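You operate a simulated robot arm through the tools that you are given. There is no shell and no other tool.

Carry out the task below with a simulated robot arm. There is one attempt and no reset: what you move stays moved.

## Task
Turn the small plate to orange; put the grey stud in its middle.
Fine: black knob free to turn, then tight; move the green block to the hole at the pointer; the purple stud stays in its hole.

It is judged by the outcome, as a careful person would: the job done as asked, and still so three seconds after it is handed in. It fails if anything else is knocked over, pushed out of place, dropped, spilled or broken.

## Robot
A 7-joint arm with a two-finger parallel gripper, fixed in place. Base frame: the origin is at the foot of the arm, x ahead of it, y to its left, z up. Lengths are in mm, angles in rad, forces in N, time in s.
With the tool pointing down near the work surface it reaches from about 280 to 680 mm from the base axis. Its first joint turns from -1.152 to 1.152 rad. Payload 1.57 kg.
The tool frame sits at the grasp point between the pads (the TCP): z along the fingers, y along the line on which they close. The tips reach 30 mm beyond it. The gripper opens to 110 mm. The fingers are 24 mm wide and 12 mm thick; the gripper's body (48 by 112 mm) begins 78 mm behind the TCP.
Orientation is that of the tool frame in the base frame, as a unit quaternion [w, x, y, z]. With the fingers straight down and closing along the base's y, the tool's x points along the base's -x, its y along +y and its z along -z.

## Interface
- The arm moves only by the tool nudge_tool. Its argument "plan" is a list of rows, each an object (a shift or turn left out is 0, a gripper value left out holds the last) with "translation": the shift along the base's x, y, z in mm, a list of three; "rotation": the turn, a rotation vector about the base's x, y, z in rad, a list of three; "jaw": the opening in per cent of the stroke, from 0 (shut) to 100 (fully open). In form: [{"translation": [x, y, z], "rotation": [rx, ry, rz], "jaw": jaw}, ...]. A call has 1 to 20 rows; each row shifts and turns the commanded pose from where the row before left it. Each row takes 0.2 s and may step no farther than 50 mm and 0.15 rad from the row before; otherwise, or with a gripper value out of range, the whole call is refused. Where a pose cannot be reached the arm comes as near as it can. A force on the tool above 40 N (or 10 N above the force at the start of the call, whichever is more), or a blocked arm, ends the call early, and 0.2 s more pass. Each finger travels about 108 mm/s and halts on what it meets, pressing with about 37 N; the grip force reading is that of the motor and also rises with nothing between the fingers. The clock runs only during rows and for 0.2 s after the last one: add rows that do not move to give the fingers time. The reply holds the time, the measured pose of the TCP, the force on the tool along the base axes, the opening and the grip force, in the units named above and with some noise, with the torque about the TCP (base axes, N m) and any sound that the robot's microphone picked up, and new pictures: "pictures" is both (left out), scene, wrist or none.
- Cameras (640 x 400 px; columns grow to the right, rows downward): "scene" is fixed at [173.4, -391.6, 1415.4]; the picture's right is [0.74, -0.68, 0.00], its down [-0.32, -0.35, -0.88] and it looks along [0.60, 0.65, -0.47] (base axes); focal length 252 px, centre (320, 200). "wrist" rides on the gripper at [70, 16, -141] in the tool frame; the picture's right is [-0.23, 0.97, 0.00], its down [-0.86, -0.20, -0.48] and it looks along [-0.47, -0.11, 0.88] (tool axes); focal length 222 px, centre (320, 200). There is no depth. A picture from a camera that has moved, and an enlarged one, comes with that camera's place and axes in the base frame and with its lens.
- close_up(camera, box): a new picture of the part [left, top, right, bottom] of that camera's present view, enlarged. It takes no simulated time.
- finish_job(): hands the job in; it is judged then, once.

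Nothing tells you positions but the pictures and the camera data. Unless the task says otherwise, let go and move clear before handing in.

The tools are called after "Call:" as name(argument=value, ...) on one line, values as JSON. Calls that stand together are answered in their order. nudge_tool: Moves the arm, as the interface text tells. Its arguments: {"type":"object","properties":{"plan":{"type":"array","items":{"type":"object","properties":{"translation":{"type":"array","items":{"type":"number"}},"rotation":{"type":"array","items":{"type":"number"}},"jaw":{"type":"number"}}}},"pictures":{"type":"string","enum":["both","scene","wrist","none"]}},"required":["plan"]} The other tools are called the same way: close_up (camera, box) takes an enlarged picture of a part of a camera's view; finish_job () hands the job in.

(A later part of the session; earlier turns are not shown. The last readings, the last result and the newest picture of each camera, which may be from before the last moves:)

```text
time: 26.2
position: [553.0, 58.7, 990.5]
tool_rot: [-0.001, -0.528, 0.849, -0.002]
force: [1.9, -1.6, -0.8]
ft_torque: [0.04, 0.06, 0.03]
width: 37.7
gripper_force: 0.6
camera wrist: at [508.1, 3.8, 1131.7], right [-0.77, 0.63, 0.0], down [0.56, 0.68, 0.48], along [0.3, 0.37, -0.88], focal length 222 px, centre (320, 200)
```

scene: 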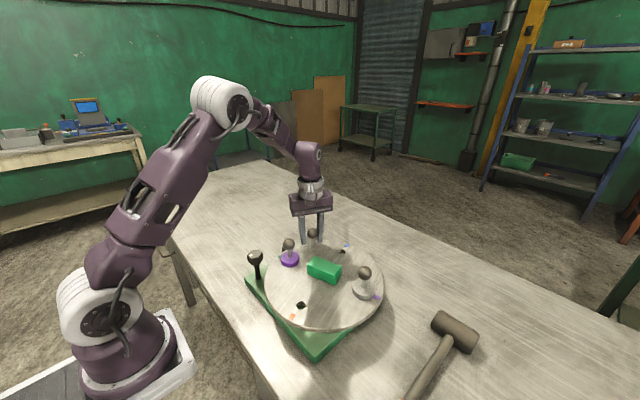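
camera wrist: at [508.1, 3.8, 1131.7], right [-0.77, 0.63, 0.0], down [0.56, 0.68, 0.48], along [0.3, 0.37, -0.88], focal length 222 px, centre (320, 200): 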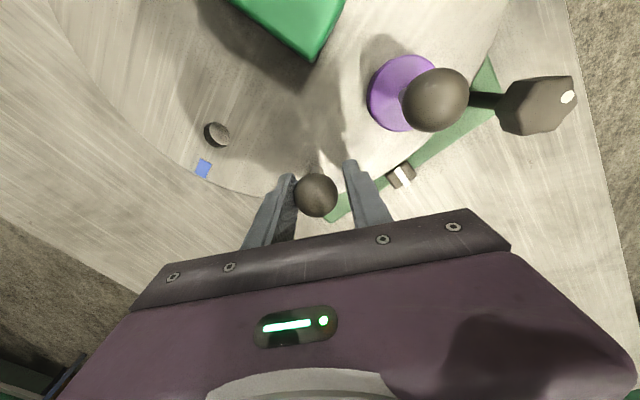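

Call:
nudge_tool(plan=[{"translation": [10.69, -5.9, 0], "rotation": [0, 0, -0.1]}, {"translation": [10.06, -6.94, 0], "rotation": [0, 0, -0.1]}, {"translation": [9.31, -7.92, 0], "rotation": [0, 0, -0.1]}, {"translation": [8.47, -8.8, 0], "rotation": [0, 0, -0.1]}, {"translation": [7.54, -9.6, 0], "rotation": [0, 0, -0.1]}, {"translation": [6.55, -10.31, 0], "rotation": [0, 0, -0.1]}, {"translation": [5.5, -10.91, 0], "rotation": [0, 0, -0.1]}, {"translation": [4.37, -11.4, 0], "rotation": [0, 0, -0.1]}, {"translation": [3.21, -11.79, 0], "rotation": [0, 0, -0.1]}, {"translation": [2.03, -12.05, 0], "rotation": [0, 0, -0.1]}], pictures="both")

```text
time: 28.4
position: [620.7, -39.2, 990.8]
tool_rot: [-0.002, -0.057, 0.998, -0.002]
force: [-0.4, -1.7, 0.5]
ft_torque: [0.03, -0.02, -0.02]
width: 37.6
gripper_force: 1.0
camera wrist: at [550.5, -30.1, 1131.6], right [0.12, 0.99, 0.0], down [0.87, -0.1, 0.48], along [0.47, -0.06, -0.88], focal length 222 px, centre (320, 200)
```

scene: 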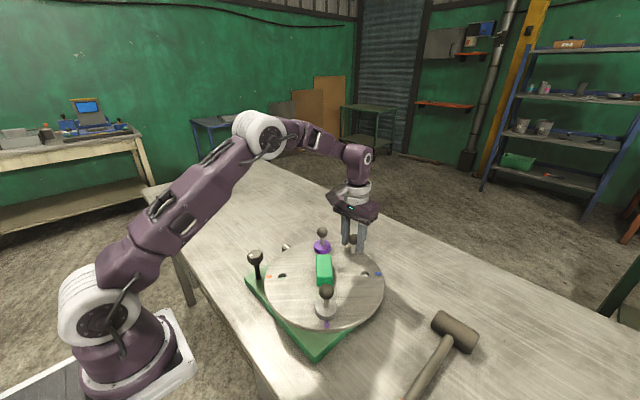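
wrist: 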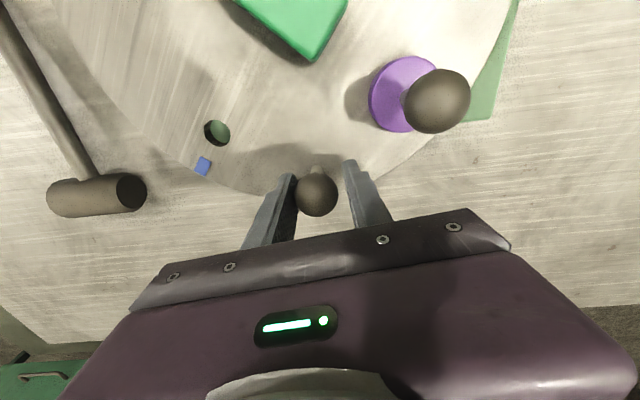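

Call:
nudge_tool(plan=[{"translation": [0.81, -12.18, 0], "rotation": [0, 0, -0.1]}, {"translation": [-0.42, -12.21, 0], "rotation": [0, 0, -0.1]}, {"translation": [-1.64, -12.11, 0], "rotation": [0, 0, -0.1]}, {"translation": [-2.82, -11.88, 0], "rotation": [0, 0, -0.1]}, {"translation": [-4.01, -11.54, 0], "rotation": [0, 0, -0.1]}, {"translation": [-5.13, -11.08, 0], "rotation": [0, 0, -0.1]}, {"translation": [-6.21, -10.52, 0], "rotation": [0, 0, -0.1]}, {"translation": [-5.1, -7.1, 0], "rotation": [0, 0, -0.07]}, {"translation": [-5.1, -6.1, 0], "rotation": [0, 0, -0.065]}, {}], pictures="both")

Call:
close_up(camera="scene", box=[230, 220, 390, 320])

```text
time: 30.6
position: [590.5, -133.4, 991.6]
tool_rot: [-0.002, 0.353, 0.936, 0.0]
force: [0.7, -0.7, -0.3]
ft_torque: [0.0, -0.01, -0.03]
width: 36.8
gripper_force: 0.4
camera wrist: at [549.7, -75.8, 1133.1], right [0.81, 0.58, 0.0], down [0.51, -0.71, 0.48], along [0.28, -0.39, -0.88], focal length 222 px, centre (320, 200)
```

scene: 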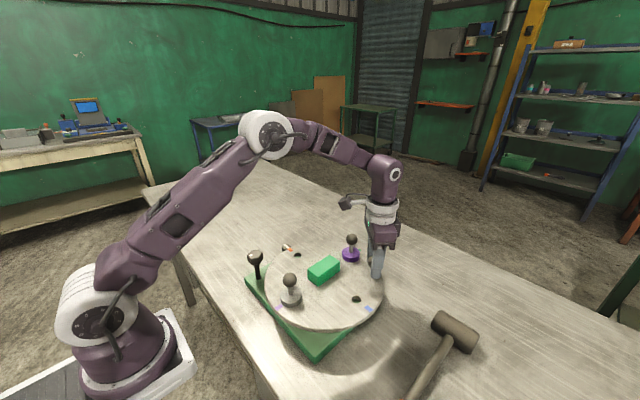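
wrist: 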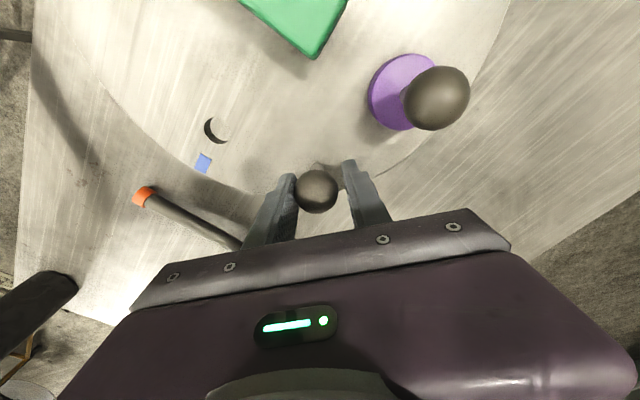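

```text
4.00 times, centred on (310, 270) of scene
camera zoom: at [173.4, -391.6, 1415.4], right [0.74, -0.68, 0.0], down [-0.32, -0.35, -0.88], along [0.6, 0.65, -0.47], focal length 1007 px, centre (360, -80)
```

zoom: 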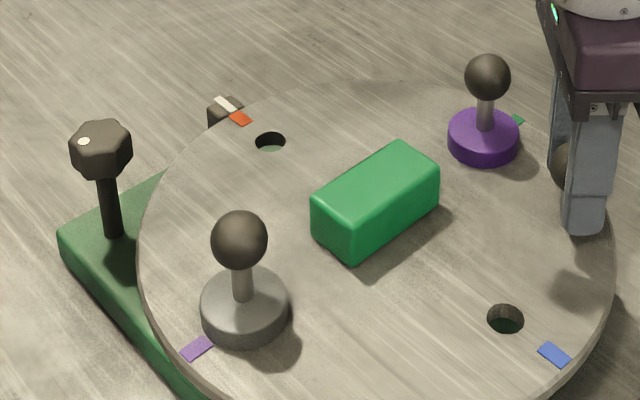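

Orange is now close to the pointer. I zoom in to judge the alignment.

Call:
close_up(camera="scene", box=[270, 235, 310, 260])

Call:
close_up(camera="scene", box=[235, 230, 315, 280])

Call:
close_up(camera="wrist", box=[240, 120, 400, 220])

```text
16.00 times, centred on (290, 248) of scene
camera zoom: at [173.4, -391.6, 1415.4], right [0.74, -0.68, 0.0], down [-0.32, -0.35, -0.88], along [0.6, 0.65, -0.47], focal length 4029 px, centre (800, -560)
```

zoom: 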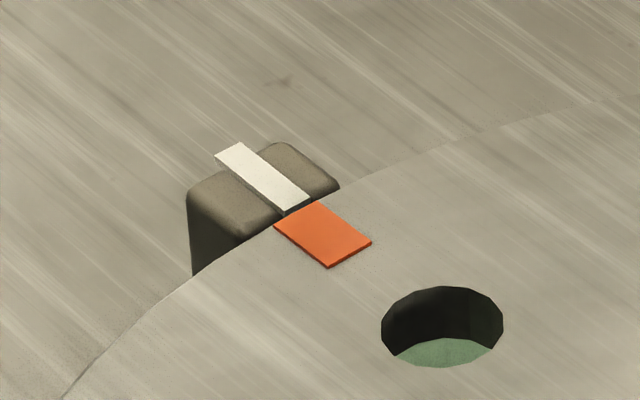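

```text
8.00 times, centred on (275, 255) of scene
camera zoom: at [173.4, -391.6, 1415.4], right [0.74, -0.68, 0.0], down [-0.32, -0.35, -0.88], along [0.6, 0.65, -0.47], focal length 2014 px, centre (680, -240)
```

zoom: 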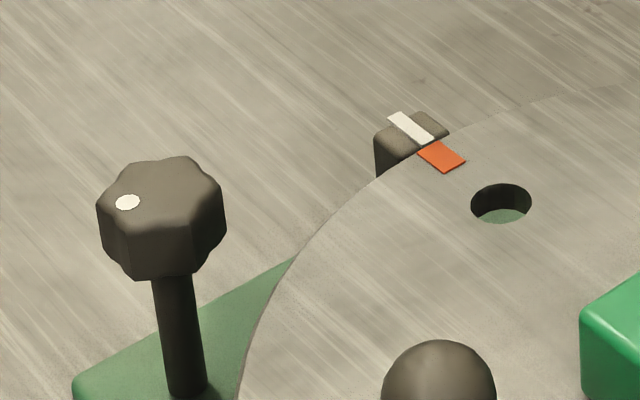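

```text
4.00 times, centred on (320, 170) of wrist
camera zoom: at [549.7, -75.8, 1133.1], right [0.81, 0.58, 0.0], down [0.51, -0.71, 0.48], along [0.28, -0.39, -0.88], focal length 888 px, centre (320, 320)
```

zoom: 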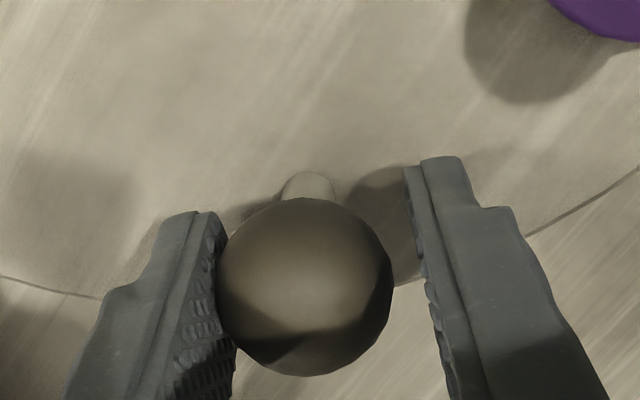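

Orange sits roughly 1–2 mm short of the pointer line. I'll grip the ball properly and nudge the plate slightly further clockwise, then check again.

Call:
nudge_tool(plan=[{"jaw": 22}, {}, {}], pictures="none")

Call:
close_up(camera="scene", box=[270, 235, 310, 260])

```text
time: 31.4
position: [591.5, -132.6, 991.8]
tool_rot: [-0.002, 0.353, 0.936, -0.001]
force: [5.7, -0.5, -0.8]
ft_torque: [-0.14, -0.36, -0.44]
width: 31.5
gripper_force: 39.7
```

```text
16.00 times, centred on (290, 248) of scene
camera zoom: at [173.6, -391.6, 1415.4], right [0.74, -0.68, 0.0], down [-0.32, -0.35, -0.88], along [0.6, 0.65, -0.47], focal length 4029 px, centre (800, -560)
```

zoom: 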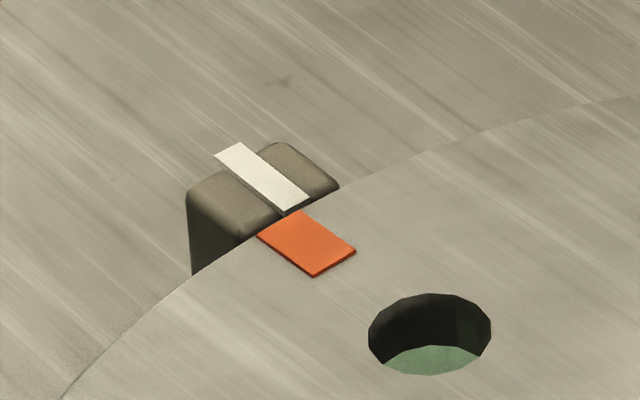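

Call:
nudge_tool(plan=[{"translation": [-1.5, -1.5, 0]}, {"translation": [-1.5, -1.5, 0]}, {}], pictures="none")

Call:
close_up(camera="scene", box=[270, 235, 310, 260])

```text
time: 32.2
position: [588.8, -136.4, 990.8]
tool_rot: [-0.002, 0.352, 0.936, 0.0]
force: [3.5, 1.3, 8.9]
ft_torque: [0.15, 0.02, -0.35]
width: 31.5
gripper_force: 40.4
```

```text
16.00 times, centred on (290, 248) of scene
camera zoom: at [173.4, -391.5, 1415.4], right [0.74, -0.68, 0.0], down [-0.32, -0.35, -0.88], along [0.6, 0.65, -0.47], focal length 4029 px, centre (800, -560)
```

zoom: 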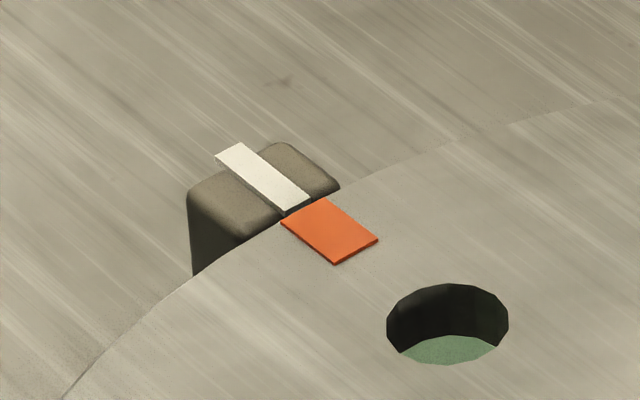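

Orange now lines up with the white pointer stripe. I release the ball and lift clear, then check from above.

Call:
nudge_tool(plan=[{"jaw": 50}, {}, {"translation": [0, 0, 30]}, {"translation": [0, 0, 40]}, {"translation": [-10, 20, 40]}, {"translation": [-30, 30, 20]}, {}], pictures="both")

Call:
close_up(camera="scene", box=[270, 235, 310, 260])

```text
time: 33.8
position: [547.5, -85.0, 1121.9]
tool_rot: [-0.002, 0.353, 0.936, -0.001]
force: [-0.4, -0.1, -0.1]
ft_torque: [-0.01, -0.01, 0.03]
width: 55.0
gripper_force: 0.0
camera wrist: at [505.4, -28.5, 1265.0], right [0.81, 0.58, 0.0], down [0.51, -0.71, 0.48], along [0.28, -0.39, -0.88], focal length 222 px, centre (320, 200)
```

scene: 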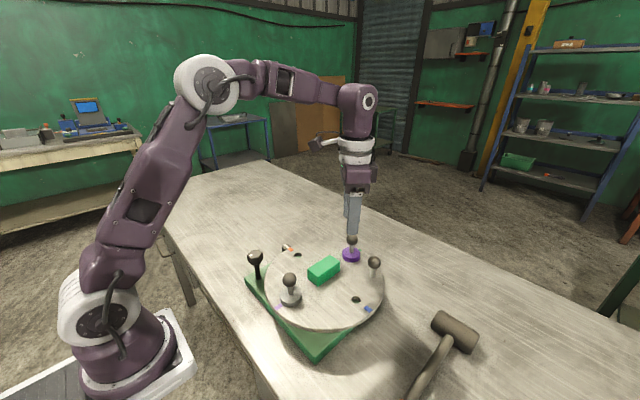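
wrist: 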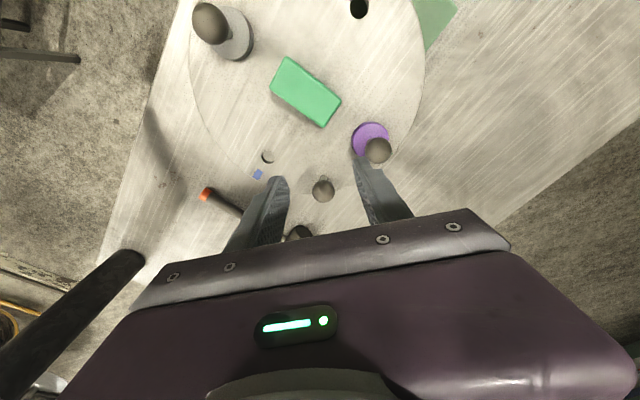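

```text
16.00 times, centred on (290, 248) of scene
camera zoom: at [173.4, -391.6, 1415.4], right [0.74, -0.68, 0.0], down [-0.32, -0.35, -0.88], along [0.6, 0.65, -0.47], focal length 4029 px, centre (800, -560)
```

zoom: 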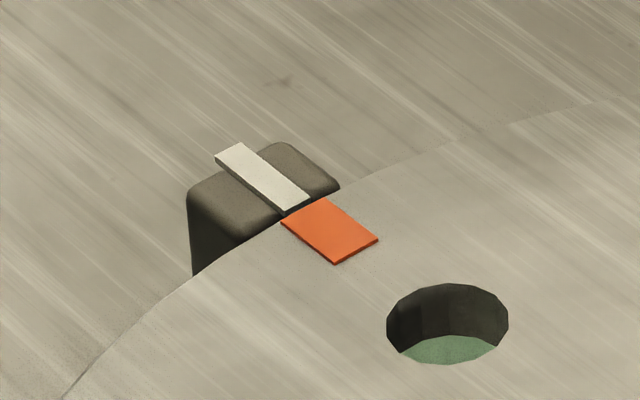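

Alignment held after release. Now back to the black knob to tighten it: I swing over to about (399.6,114) with the tool turned to match the knob's current lobe orientation.

Call:
nudge_tool(plan=[{"translation": [-8.21, 11.11, 0], "rotation": [0, 0, 0.131]}, {"translation": [-8.21, 11.11, 0], "rotation": [0, 0, 0.131]}, {"translation": [-8.21, 11.11, 0], "rotation": [0, 0, 0.131]}, {"translation": [-8.21, 11.11, 0], "rotation": [0, 0, 0.131]}, {"translation": [-8.21, 11.11, 0], "rotation": [0, 0, 0.131]}, {"translation": [-8.21, 11.11, 0], "rotation": [0, 0, 0.131]}, {"translation": [-8.21, 11.11, 0], "rotation": [0, 0, 0.131]}, {"translation": [-8.21, 11.11, 0], "rotation": [0, 0, 0.131]}, {"translation": [-8.21, 11.11, 0], "rotation": [0, 0, 0.131]}, {"translation": [-8.21, 11.11, 0], "rotation": [0, 0, 0.131]}, {"translation": [-8.21, 11.11, 0], "rotation": [0, 0, 0.131]}, {"translation": [-8.21, 11.11, 0], "rotation": [0, 0, 0.131]}, {"translation": [-8.21, 11.11, 0], "rotation": [0, 0, 0.131]}, {"translation": [-8.21, 11.11, 0], "rotation": [0, 0, 0.131]}, {"translation": [-8.21, 11.11, 0], "rotation": [0, 0, 0.131]}, {"translation": [-8.21, 11.11, 0], "rotation": [0, 0, 0.131]}, {"translation": [-8.21, 11.11, 0], "rotation": [0, 0, 0.131]}, {"translation": [-8.21, 11.11, 0], "rotation": [0, 0, 0.131]}, {}], pictures="wrist")

Call:
close_up(camera="wrist", box=[240, 80, 400, 180])

```text
time: 37.8
position: [399.7, 115.2, 1120.8]
tool_rot: [0.0, 0.732, -0.682, 0.002]
force: [0.3, -0.1, 0.1]
ft_torque: [0.01, -0.04, 0.02]
width: 55.0
gripper_force: 0.0
camera wrist: at [388.1, 44.9, 1262.6], right [-0.99, 0.16, 0.0], down [0.14, 0.87, 0.48], along [0.08, 0.47, -0.88], focal length 222 px, centre (320, 200)
```

wrist: 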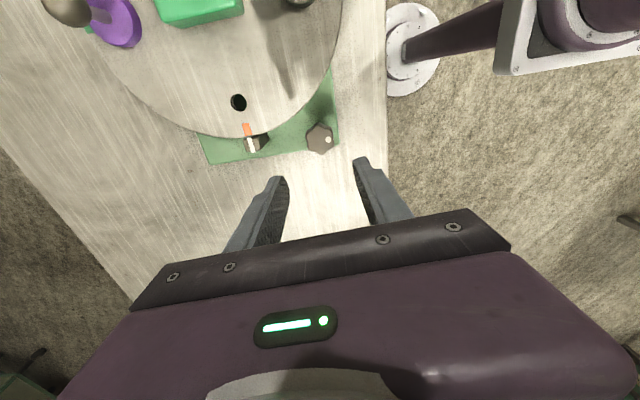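

```text
4.00 times, centred on (320, 130) of wrist
camera zoom: at [388.1, 44.9, 1262.6], right [-0.99, 0.16, 0.0], down [0.14, 0.87, 0.48], along [0.08, 0.47, -0.88], focal length 888 px, centre (320, 480)
```

zoom: 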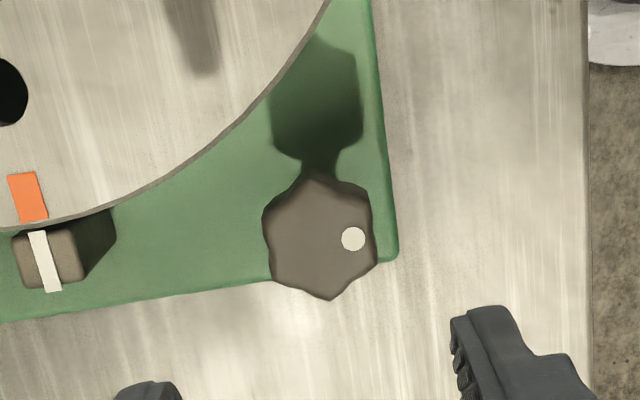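

From above, orange and the pointer stripe are collinear. The knob's valleys match the jaw line, so I descend, grip and turn clockwise.

Call:
nudge_tool(plan=[{"translation": [0, 0, -40]}, {"translation": [0, 0, -40]}, {"translation": [0, 0, -40]}, {"translation": [0, 0, -28]}, {"jaw": 20}, {}, {}], pictures="wrist")

Call:
close_up(camera="wrist", box=[240, 130, 400, 230])

```text
time: 39.4
position: [400.0, 114.4, 972.1]
tool_rot: [0.003, 0.731, -0.683, 0.001]
force: [-31.9, 4.2, -3.1]
ft_torque: [0.18, 0.78, 0.07]
width: 37.2
gripper_force: 43.4
camera wrist: at [389.1, 43.7, 1114.0], right [-0.99, 0.16, 0.0], down [0.14, 0.87, 0.47], along [0.07, 0.47, -0.88], focal length 222 px, centre (320, 200)
```

wrist: 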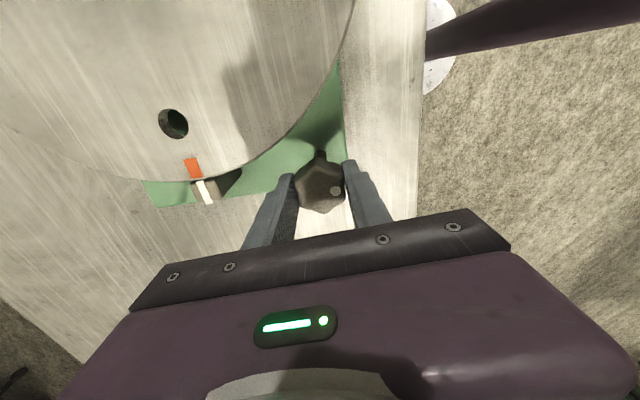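

```text
4.00 times, centred on (320, 180) of wrist
camera zoom: at [389.1, 43.7, 1114.0], right [-0.99, 0.16, 0.0], down [0.14, 0.87, 0.47], along [0.07, 0.47, -0.88], focal length 888 px, centre (320, 280)
```

zoom: 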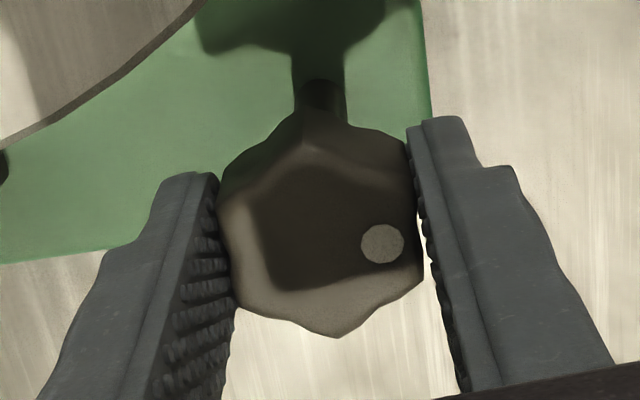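

Call:
nudge_tool(plan=[{"translation": [-1.0, 0.1, 0]}, {"translation": [-1.0, 0.1, 0]}, {}], pictures="none")

```text
time: 40.2
position: [400.6, 114.2, 972.0]
tool_rot: [0.001, 0.731, -0.683, 0.001]
force: [-8.4, -7.4, -38.3]
ft_torque: [-0.21, 0.12, 0.0]
width: 37.7
gripper_force: 43.2
```

Call:
nudge_tool(plan=[{"translation": [-0.4, -0.4, -0.8]}, {}], pictures="none")

```text
time: 40.8
position: [399.9, 113.4, 972.4]
tool_rot: [0.0, 0.73, -0.683, 0.002]
force: [-2.9, -12.8, -10.6]
ft_torque: [-0.91, 0.05, -0.06]
width: 37.2
gripper_force: 43.3
```

Call:
nudge_tool(plan=[{"translation": [0, -0.4, -0.3], "rotation": [0, 0, -0.06]}, {"rotation": [0, 0, -0.08]}, {"rotation": [0, 0, -0.08]}, {}], pictures="none")

```text
time: 41.8
position: [398.9, 114.2, 973.2]
tool_rot: [0.001, -0.651, 0.759, -0.002]
force: [1.9, -15.1, 27.8]
ft_torque: [-0.68, -0.11, -0.03]
width: 37.5
gripper_force: 43.0
```

Call:
nudge_tool(plan=[{"translation": [0, -0.8, 0.8]}, {"rotation": [0, 0, -0.06]}, {"rotation": [0, 0, -0.06]}, {"rotation": [0, 0, -0.06]}], pictures="none")

```text
time: 42.8
position: [399.5, 114.4, 972.6]
tool_rot: [0.001, -0.581, 0.814, -0.001]
force: [10.8, 7.6, -3.8]
ft_torque: [0.25, -0.27, -0.03]
width: 37.4
gripper_force: 43.6
```

Call:
nudge_tool(plan=[{"translation": [0.5, 0.4, 0], "rotation": [0, 0, -0.07]}, {"rotation": [0, 0, -0.07]}, {"rotation": [0, 0, -0.07]}, {"rotation": [0, 0, -0.07]}], pictures="none")

```text
time: 43.8
position: [399.0, 114.6, 972.7]
tool_rot: [-0.001, -0.46, 0.888, -0.001]
force: [9.2, 13.9, -2.9]
ft_torque: [0.29, -0.16, 0.03]
width: 37.5
gripper_force: 43.7
```

Call:
nudge_tool(plan=[{"translation": [0.4, 0.7, 0], "rotation": [0, 0, -0.07]}, {"rotation": [0, 0, -0.07]}, {"rotation": [0, 0, -0.07]}, {"rotation": [0, 0, -0.07]}], pictures="none")

```text
time: 44.8
position: [399.0, 114.3, 972.8]
tool_rot: [-0.001, -0.333, 0.943, -0.001]
force: [1.0, 14.0, 5.7]
ft_torque: [0.87, -0.67, -0.02]
width: 37.3
gripper_force: 43.9
```

Call:
nudge_tool(plan=[{"translation": [0, 0.8, 0], "rotation": [0, 0, -0.07]}, {"rotation": [0, 0, -0.07]}, {"rotation": [0, 0, -0.07]}, {"rotation": [0, 0, -0.07]}], pictures="none")

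Call:
nudge_tool(plan=[{"rotation": [0, 0, -0.07]}, {"rotation": [0, 0, -0.07]}, {"rotation": [0, 0, -0.07]}], pictures="wrist")

Call:
close_up(camera="wrist", box=[240, 130, 400, 230])

```text
time: 45.8
position: [399.4, 115.7, 972.6]
tool_rot: [-0.003, -0.198, 0.98, -0.002]
force: [3.6, 6.7, -19.6]
ft_torque: [0.36, -0.52, 0.0]
width: 37.2
gripper_force: 43.5
```

```text
time: 46.6
position: [400.2, 114.5, 972.1]
tool_rot: [-0.001, -0.095, 0.996, -0.001]
force: [1.9, -1.0, 4.3]
ft_torque: [-0.44, 0.81, 0.0]
width: 37.5
gripper_force: 43.7
camera wrist: at [328.0, 117.7, 1114.5], right [0.04, 1.0, 0.0], down [0.88, -0.03, 0.48], along [0.48, -0.02, -0.88], focal length 222 px, centre (320, 200)
```

wrist: 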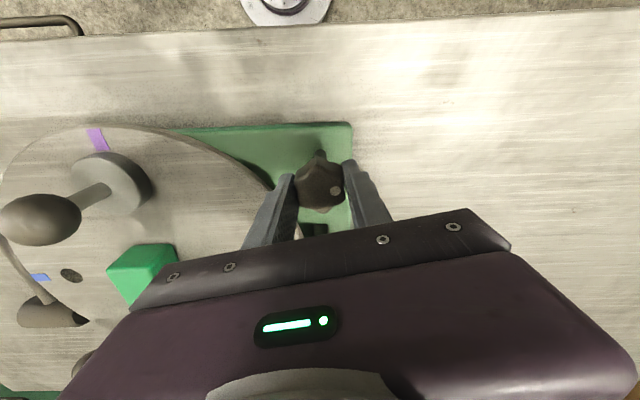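

```text
4.00 times, centred on (320, 180) of wrist
camera zoom: at [328.0, 117.7, 1114.5], right [0.04, 1.0, 0.0], down [0.88, -0.03, 0.48], along [0.48, -0.02, -0.88], focal length 888 px, centre (320, 280)
```

zoom: 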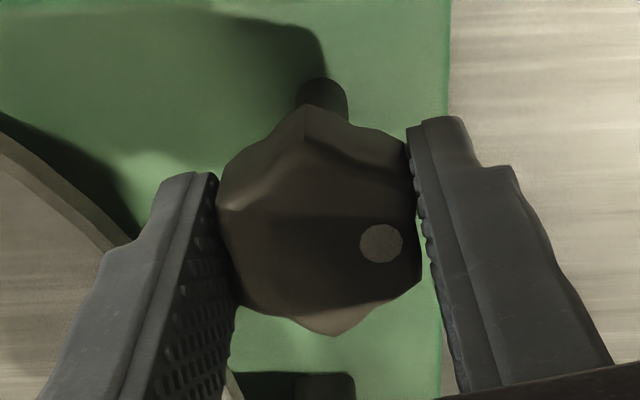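

The knob follows (dot fixed relative to the jaws). I keep turning clockwise in small steps, watching for the tightening torque.

Call:
nudge_tool(plan=[{"rotation": [0, 0, -0.06]}, {"rotation": [0, 0, -0.06]}, {"rotation": [0, 0, -0.06]}, {}], pictures="none")

Call:
nudge_tool(plan=[{"rotation": [0, 0, -0.05]}, {"rotation": [0, 0, -0.05]}, {}], pictures="wrist")

Call:
close_up(camera="wrist", box=[240, 130, 400, 230])

```text
time: 47.6
position: [400.9, 114.6, 973.4]
tool_rot: [-0.001, -0.004, 1.0, 0.0]
force: [0.8, -0.5, -3.5]
ft_torque: [-0.05, -0.02, 0.72]
width: 37.5
gripper_force: 43.4
```

```text
time: 48.4
position: [399.4, 115.0, 973.1]
tool_rot: [-0.002, 0.044, 0.999, -0.001]
force: [-0.8, 1.1, 0.5]
ft_torque: [0.03, 0.12, 0.43]
width: 37.1
gripper_force: 43.9
camera wrist: at [331.7, 137.1, 1114.6], right [0.31, 0.95, 0.0], down [0.84, -0.28, 0.48], along [0.45, -0.15, -0.88], focal length 222 px, centre (320, 200)
```

wrist: 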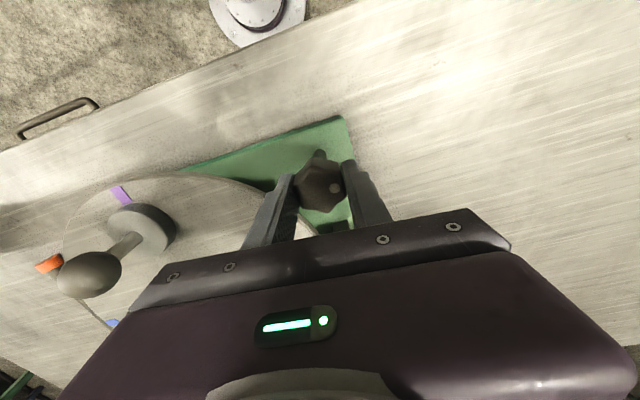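

```text
4.00 times, centred on (320, 180) of wrist
camera zoom: at [331.7, 137.1, 1114.6], right [0.31, 0.95, 0.0], down [0.84, -0.28, 0.48], along [0.45, -0.15, -0.88], focal length 888 px, centre (320, 280)
```

zoom: 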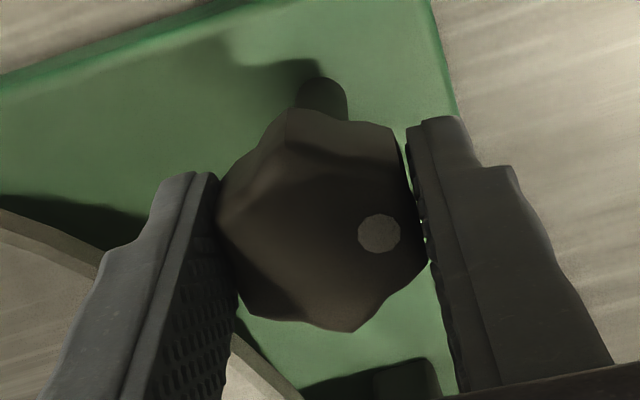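

Torque rose to 0.7 N·m at the clockwise stop and the grip then began to slip, so the knob is tight again. I release, lift, and compare its dot with the starting picture.

Call:
nudge_tool(plan=[{"jaw": 52}, {}, {"translation": [0, 0, 30]}, {"translation": [0, 0, 40]}, {"translation": [0, 0, 45]}, {}], pictures="wrist")

Call:
close_up(camera="scene", box=[235, 230, 315, 280])

Call:
close_up(camera="wrist", box=[240, 80, 400, 180])

```text
time: 49.8
position: [398.6, 114.3, 1087.0]
tool_rot: [-0.002, 0.045, 0.999, -0.001]
force: [0.0, 0.2, -1.1]
ft_torque: [-0.03, 0.01, 0.01]
width: 57.2
gripper_force: 0.1
camera wrist: at [330.9, 136.0, 1228.7], right [0.31, 0.95, 0.0], down [0.84, -0.28, 0.48], along [0.45, -0.15, -0.88], focal length 222 px, centre (320, 200)
```

wrist: 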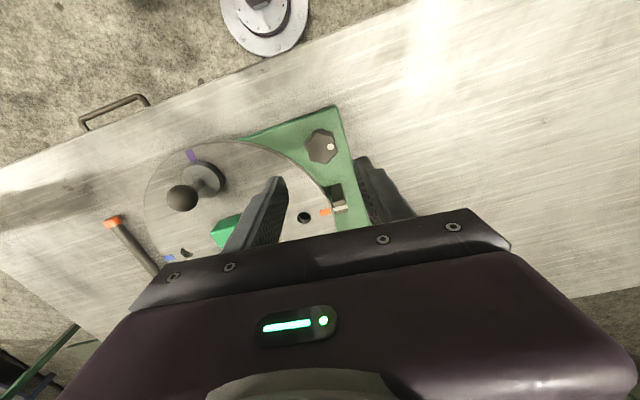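

```text
8.00 times, centred on (275, 255) of scene
camera zoom: at [173.4, -391.6, 1415.4], right [0.74, -0.68, 0.0], down [-0.32, -0.35, -0.88], along [0.6, 0.65, -0.47], focal length 2014 px, centre (680, -240)
```

zoom: 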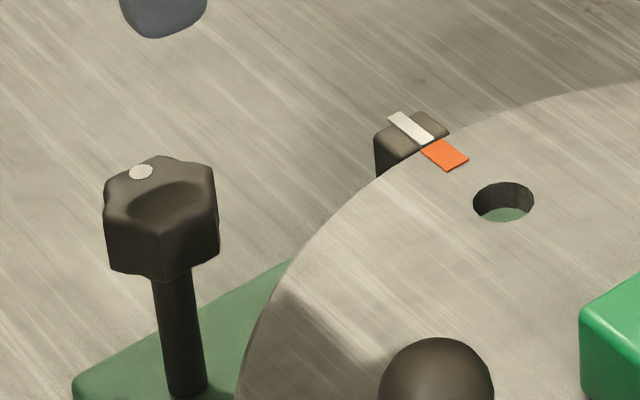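

```text
4.00 times, centred on (320, 130) of wrist
camera zoom: at [330.9, 136.0, 1228.7], right [0.31, 0.95, 0.0], down [0.84, -0.28, 0.48], along [0.45, -0.15, -0.88], focal length 888 px, centre (320, 480)
```

zoom: 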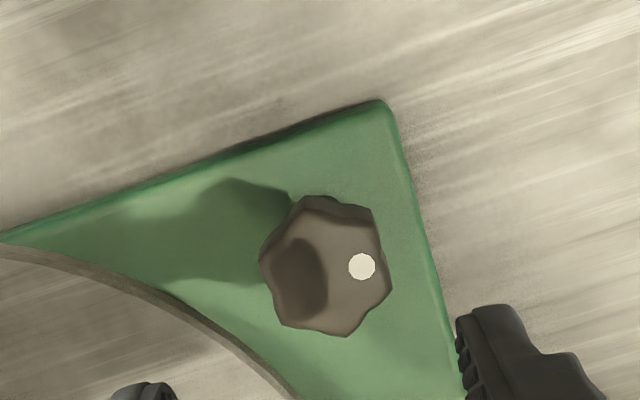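

The knob's dot is exactly back where it started, so it is tight. Next the green block: I move above the plate centre to measure it.

Call:
nudge_tool(plan=[{"translation": [20, -33, 5], "rotation": [0, 0, 0.04]}, {"translation": [20, -33, 5], "rotation": [0, 0, 0.05]}, {"translation": [20, -33, 0]}, {"translation": [20, -33, 0]}, {"translation": [20, -33, 0], "jaw": 70}, {}], pictures="wrist")

Call:
close_up(camera="wrist", box=[220, 60, 420, 185])

Call:
close_up(camera="scene", box=[290, 245, 354, 285])

```text
time: 51.2
position: [497.0, -48.6, 1096.8]
tool_rot: [-0.001, 0.0, 1.0, -0.001]
force: [1.7, -0.3, 0.0]
ft_torque: [0.0, 0.0, 0.04]
width: 76.9
gripper_force: 0.0
camera wrist: at [428.0, -33.8, 1238.6], right [0.23, 0.97, 0.0], down [0.86, -0.2, 0.48], along [0.46, -0.11, -0.88], focal length 222 px, centre (320, 200)
```

wrist: 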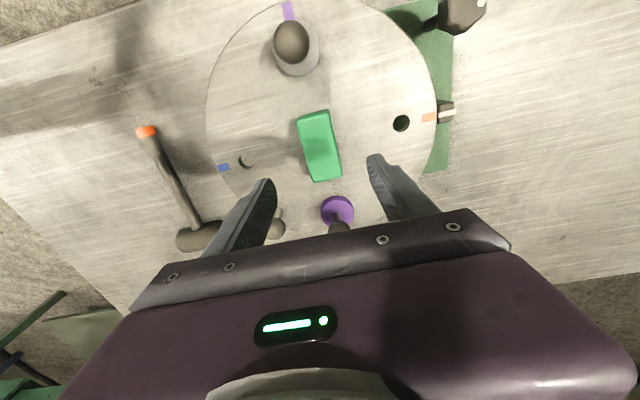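

```text
3.20 times, centred on (320, 122) of wrist
camera zoom: at [428.0, -33.8, 1238.6], right [0.23, 0.97, 0.0], down [0.86, -0.2, 0.48], along [0.46, -0.11, -0.88], focal length 711 px, centre (320, 448)
```

zoom: 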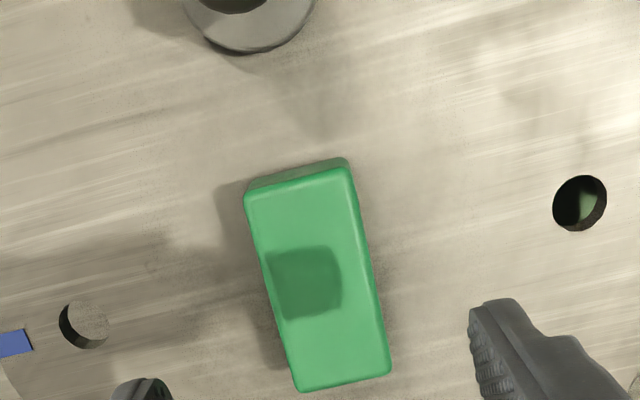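

```text
10.00 times, centred on (322, 265) of scene
camera zoom: at [173.4, -391.6, 1415.4], right [0.74, -0.68, 0.0], down [-0.32, -0.35, -0.88], along [0.6, 0.65, -0.47], focal length 2518 px, centre (300, -450)
```

zoom: 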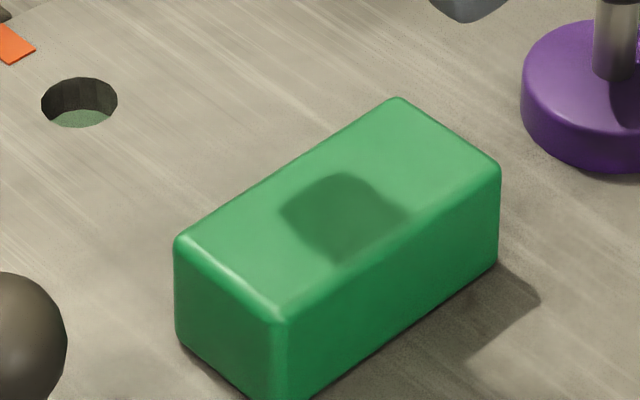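

The block (~77×38×32 mm) lies along x at the centre (500,-50), and the tool axis is right over it; the hole at the pointer is at about (499.5,55). I descend to grip the block across its width.

Call:
nudge_tool(plan=[{"translation": [0.3, 0, -40]}, {"translation": [0, 0, -40]}, {"translation": [0, 0, -28]}, {"translation": [0, 0, -7]}, {}], pictures="wrist")

Call:
close_up(camera="scene", box=[270, 225, 366, 285])

Call:
close_up(camera="wrist", box=[220, 100, 420, 225])

```text
time: 52.4
position: [500.2, -49.7, 983.2]
tool_rot: [-0.002, 0.0, 1.0, -0.001]
force: [0.1, -0.1, 0.0]
ft_torque: [-0.01, -0.02, 0.0]
width: 76.9
gripper_force: 0.0
camera wrist: at [429.9, -33.5, 1124.9], right [0.23, 0.97, 0.0], down [0.86, -0.2, 0.48], along [0.46, -0.11, -0.88], focal length 222 px, centre (320, 200)
```

wrist: 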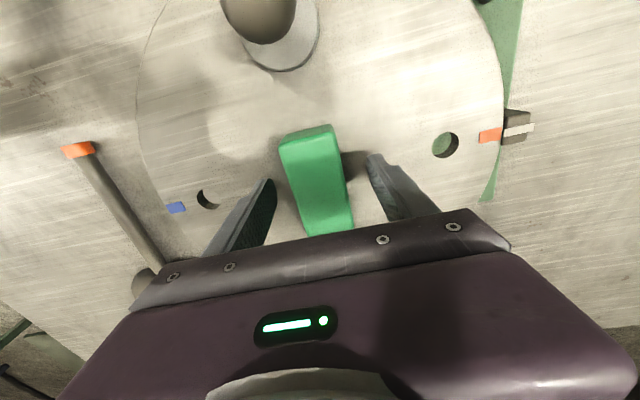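

```text
6.67 times, centred on (318, 255) of scene
camera zoom: at [173.4, -391.6, 1415.4], right [0.74, -0.68, 0.0], down [-0.32, -0.35, -0.88], along [0.6, 0.65, -0.47], focal length 1679 px, centre (333, -167)
```

zoom: 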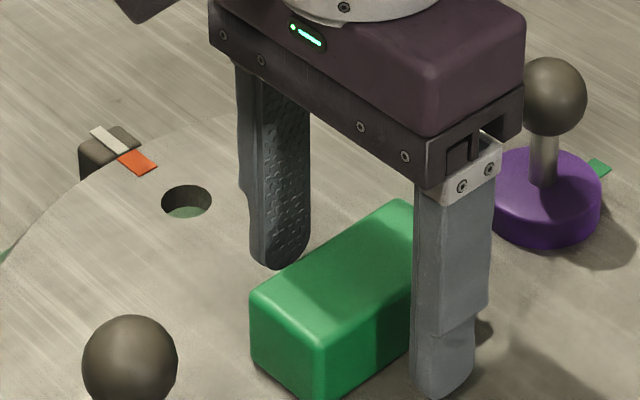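

```text
3.20 times, centred on (320, 162) of wrist
camera zoom: at [429.9, -33.5, 1124.9], right [0.23, 0.97, 0.0], down [0.86, -0.2, 0.48], along [0.46, -0.11, -0.88], focal length 711 px, centre (320, 320)
```

zoom: 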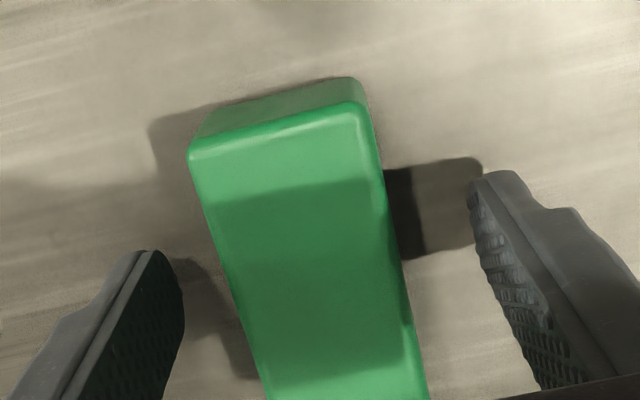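

Call:
nudge_tool(plan=[{"jaw": 22}, {}, {}], pictures="none")

Call:
nudge_tool(plan=[{"translation": [0, 0, 6]}, {"translation": [0, 0, 10]}, {}], pictures="wrist")

Call:
close_up(camera="scene", box=[270, 225, 366, 285])

```text
time: 53.2
position: [498.1, -49.6, 983.1]
tool_rot: [-0.002, 0.0, 1.0, -0.001]
force: [-0.5, -4.4, -1.0]
ft_torque: [-0.09, -0.01, 0.29]
width: 39.7
gripper_force: 37.0
```

```text
time: 54.0
position: [501.0, -50.0, 999.6]
tool_rot: [-0.001, 0.0, 1.0, -0.001]
force: [0.2, 1.3, 0.7]
ft_torque: [0.04, 0.0, -0.23]
width: 40.2
gripper_force: 26.0
camera wrist: at [430.7, -34.1, 1141.3], right [0.23, 0.97, 0.0], down [0.86, -0.2, 0.48], along [0.46, -0.11, -0.88], focal length 222 px, centre (320, 200)
```

wrist: 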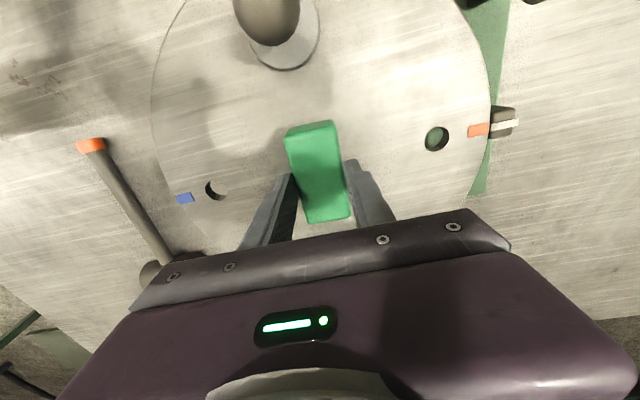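

```text
6.67 times, centred on (318, 255) of scene
camera zoom: at [173.4, -391.5, 1415.4], right [0.74, -0.68, 0.0], down [-0.32, -0.35, -0.88], along [0.6, 0.65, -0.47], focal length 1679 px, centre (333, -167)
```

zoom: 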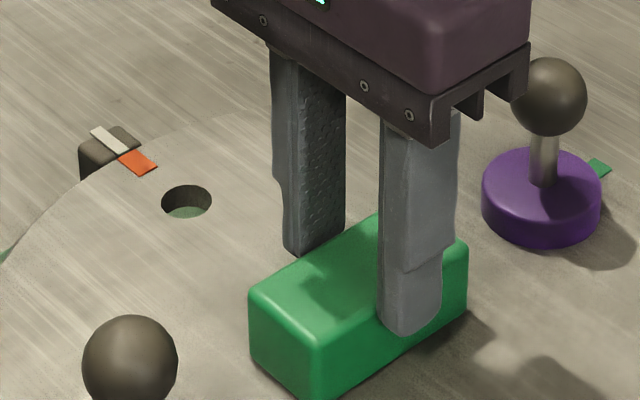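

The fingers rose but the block seems to have stayed nearly in place. I look closer.

Call:
close_up(camera="scene", box=[294, 250, 350, 285])

Call:
close_up(camera="wrist", box=[240, 100, 400, 200])

```text
11.43 times, centred on (322, 268) of scene
camera zoom: at [173.4, -391.5, 1415.4], right [0.74, -0.68, 0.0], down [-0.32, -0.35, -0.88], along [0.6, 0.65, -0.47], focal length 2878 px, centre (297, -571)
```

zoom: 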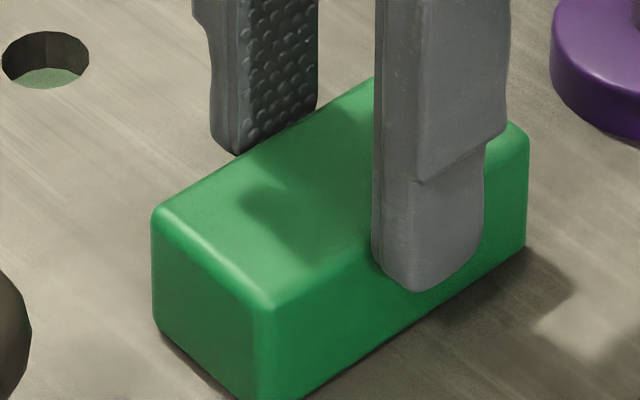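

```text
4.00 times, centred on (320, 150) of wrist
camera zoom: at [430.7, -34.1, 1141.3], right [0.23, 0.97, 0.0], down [0.86, -0.2, 0.48], along [0.46, -0.11, -0.88], focal length 888 px, centre (320, 400)
```

zoom: 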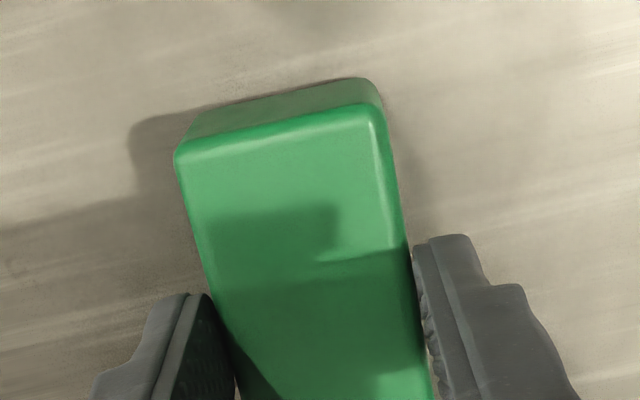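

The block stayed down while the fingers slid up its sides. I'll open, go lower for a fuller grip, then lift a little and read the load.

Call:
nudge_tool(plan=[{"jaw": 48}, {"translation": [0, 0, -10]}, {"translation": [0, 0, -10]}, {"jaw": 10}, {}, {}], pictures="none")

Call:
nudge_tool(plan=[{"translation": [0, 0, 1.5]}, {}], pictures="none")

```text
time: 55.4
position: [499.3, -50.5, 978.6]
tool_rot: [-0.001, 0.001, 1.0, -0.001]
force: [1.0, -1.5, 8.1]
ft_torque: [0.0, 0.03, -0.48]
width: 39.8
gripper_force: 37.2
```

```text
time: 56.0
position: [500.0, -50.4, 980.0]
tool_rot: [-0.002, 0.0, 1.0, 0.0]
force: [1.6, -0.4, -16.0]
ft_torque: [0.03, -0.28, -0.02]
width: 39.7
gripper_force: 37.1
```

Call:
nudge_tool(plan=[{"translation": [0, 0, 1.0]}, {}], pictures="none")

Call:
nudge_tool(plan=[{"translation": [0, 0, 1.0]}, {}], pictures="none")

Call:
close_up(camera="scene", box=[294, 250, 350, 285])

```text
time: 56.6
position: [501.0, -49.0, 982.7]
tool_rot: [-0.003, 0.0, 1.0, 0.0]
force: [-0.7, 0.0, -3.4]
ft_torque: [0.01, -0.02, 0.05]
width: 39.7
gripper_force: 37.1
```

```text
time: 57.2
position: [500.2, -49.7, 982.9]
tool_rot: [-0.001, 0.0, 1.0, -0.001]
force: [0.3, 0.1, -4.1]
ft_torque: [0.0, 0.01, 0.02]
width: 39.5
gripper_force: 37.0
```

```text
11.43 times, centred on (322, 268) of scene
camera zoom: at [173.5, -391.6, 1415.4], right [0.74, -0.68, 0.0], down [-0.32, -0.35, -0.88], along [0.6, 0.65, -0.47], focal length 2878 px, centre (297, -571)
```

zoom: 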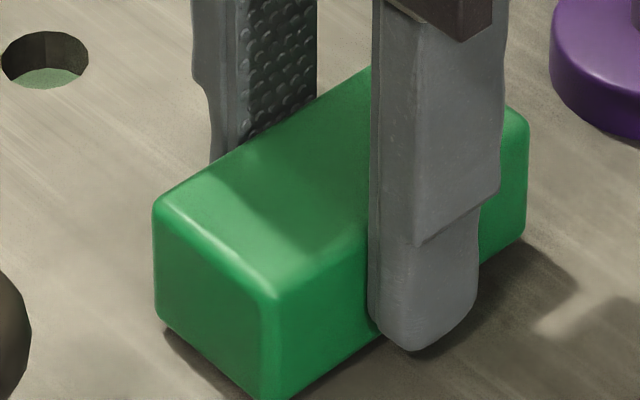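

The block has come up about 2 mm with a steady 4 N load. I continue lifting slowly and check that it follows.

Call:
nudge_tool(plan=[{"translation": [0, 0, 1.5]}, {"translation": [0, 0, 1.5]}, {"translation": [0, 0, 1.5]}, {"translation": [0, 0, 1.5]}, {}], pictures="none")

Call:
close_up(camera="scene", box=[294, 250, 350, 285])

```text
time: 58.4
position: [500.1, -49.6, 988.8]
tool_rot: [-0.002, 0.0, 1.0, -0.001]
force: [0.1, 1.1, -3.9]
ft_torque: [-0.03, 0.01, 0.03]
width: 39.7
gripper_force: 37.6
```

```text
11.43 times, centred on (322, 268) of scene
camera zoom: at [173.5, -391.6, 1415.4], right [0.74, -0.68, 0.0], down [-0.32, -0.35, -0.88], along [0.6, 0.65, -0.47], focal length 2878 px, centre (297, -571)
```

zoom: 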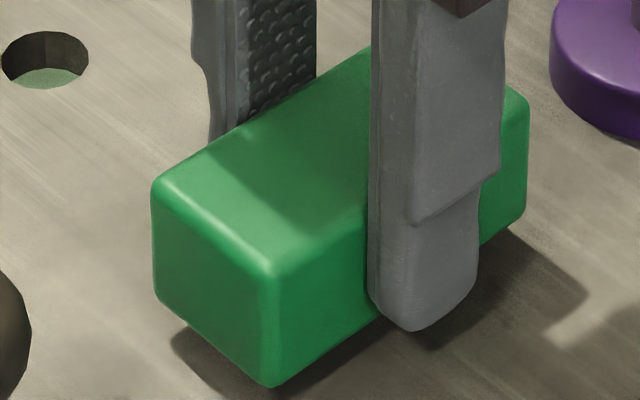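

The block follows. I lift further, gently, and look underneath for a peg and at the middle hole.

Call:
nudge_tool(plan=[{"translation": [0, 0, 3]}, {"translation": [0, 0, 3]}, {"translation": [0, 0, 4]}, {"translation": [0, 0, 4]}, {"translation": [0, 0, 4]}, {"translation": [0, 0, 4]}, {"translation": [0, 0, 4]}, {"translation": [0, 0, 4]}, {}], pictures="both")

Call:
close_up(camera="scene", box=[270, 225, 366, 285])

```text
time: 60.4
position: [500.4, -48.8, 1017.9]
tool_rot: [-0.002, 0.0, 1.0, -0.001]
force: [0.5, 0.0, -4.9]
ft_torque: [0.01, -0.01, -0.01]
width: 39.6
gripper_force: 37.0
camera wrist: at [430.9, -33.6, 1159.2], right [0.23, 0.97, 0.0], down [0.86, -0.2, 0.48], along [0.46, -0.11, -0.88], focal length 222 px, centre (320, 200)
```

scene: 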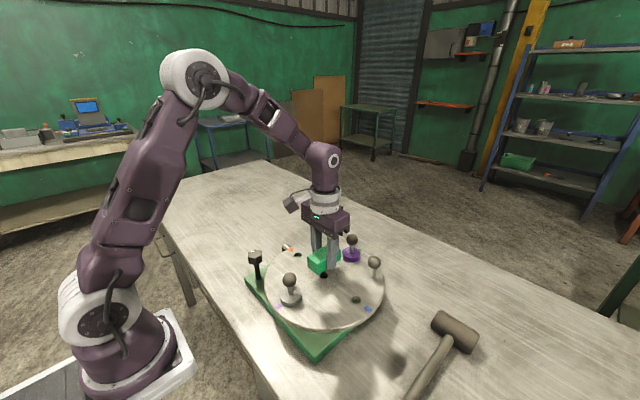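
wrist: 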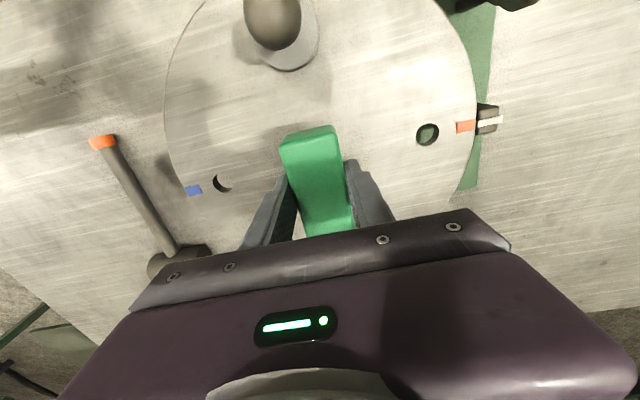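

```text
6.67 times, centred on (318, 255) of scene
camera zoom: at [173.5, -391.6, 1415.4], right [0.74, -0.68, 0.0], down [-0.32, -0.35, -0.88], along [0.6, 0.65, -0.47], focal length 1679 px, centre (333, -167)
```

zoom: 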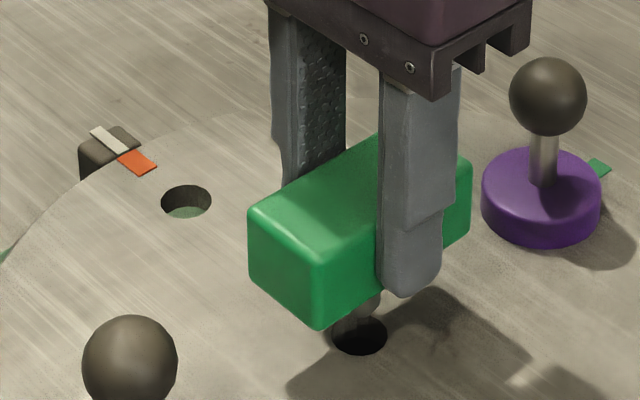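

The block has a peg that sits in the middle hole. I keep lifting straight up until the peg is fully clear.

Call:
nudge_tool(plan=[{"translation": [0, 0, 4]}, {"translation": [0, 0, 4]}, {"translation": [0, 0, 4]}, {"translation": [0, 0, 4]}, {"translation": [0, 0, 4]}, {"translation": [0, 0, 4]}, {"translation": [0, 0, 4]}, {}], pictures="wrist")

Call:
close_up(camera="scene", box=[270, 220, 366, 280])

Call:
close_up(camera="wrist", box=[240, 100, 480, 250])

```text
time: 62.2
position: [501.1, -49.1, 1046.9]
tool_rot: [-0.001, 0.0, 1.0, -0.001]
force: [0.9, -0.1, -3.9]
ft_torque: [0.0, -0.03, -0.02]
width: 39.5
gripper_force: 37.6
camera wrist: at [431.2, -33.5, 1188.5], right [0.23, 0.97, 0.0], down [0.86, -0.2, 0.48], along [0.46, -0.11, -0.88], focal length 222 px, centre (320, 200)
```

wrist: 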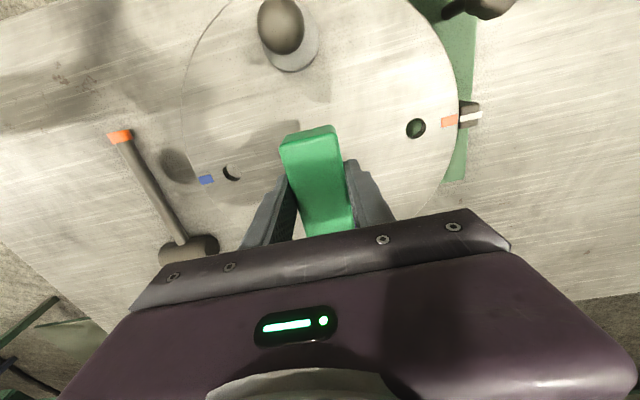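

```text
6.67 times, centred on (318, 250) of scene
camera zoom: at [173.5, -391.6, 1415.4], right [0.74, -0.68, 0.0], down [-0.32, -0.35, -0.88], along [0.6, 0.65, -0.47], focal length 1679 px, centre (333, -133)
```

zoom: 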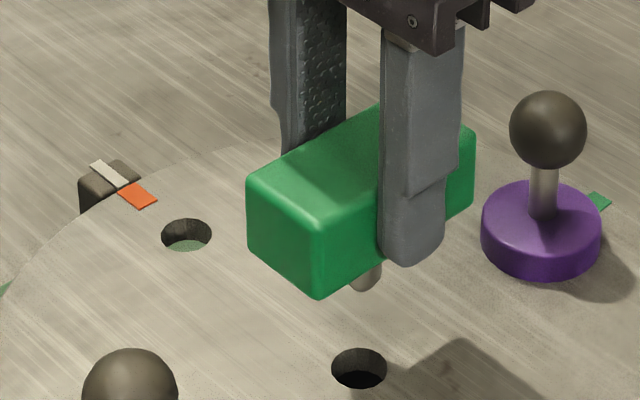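

```text
2.67 times, centred on (360, 175) of wrist
camera zoom: at [431.2, -33.5, 1188.5], right [0.23, 0.97, 0.0], down [0.86, -0.2, 0.48], along [0.46, -0.11, -0.88], focal length 592 px, centre (213, 267)
```

zoom: 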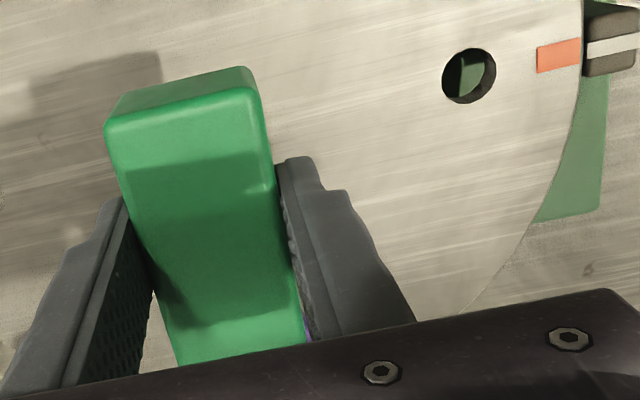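

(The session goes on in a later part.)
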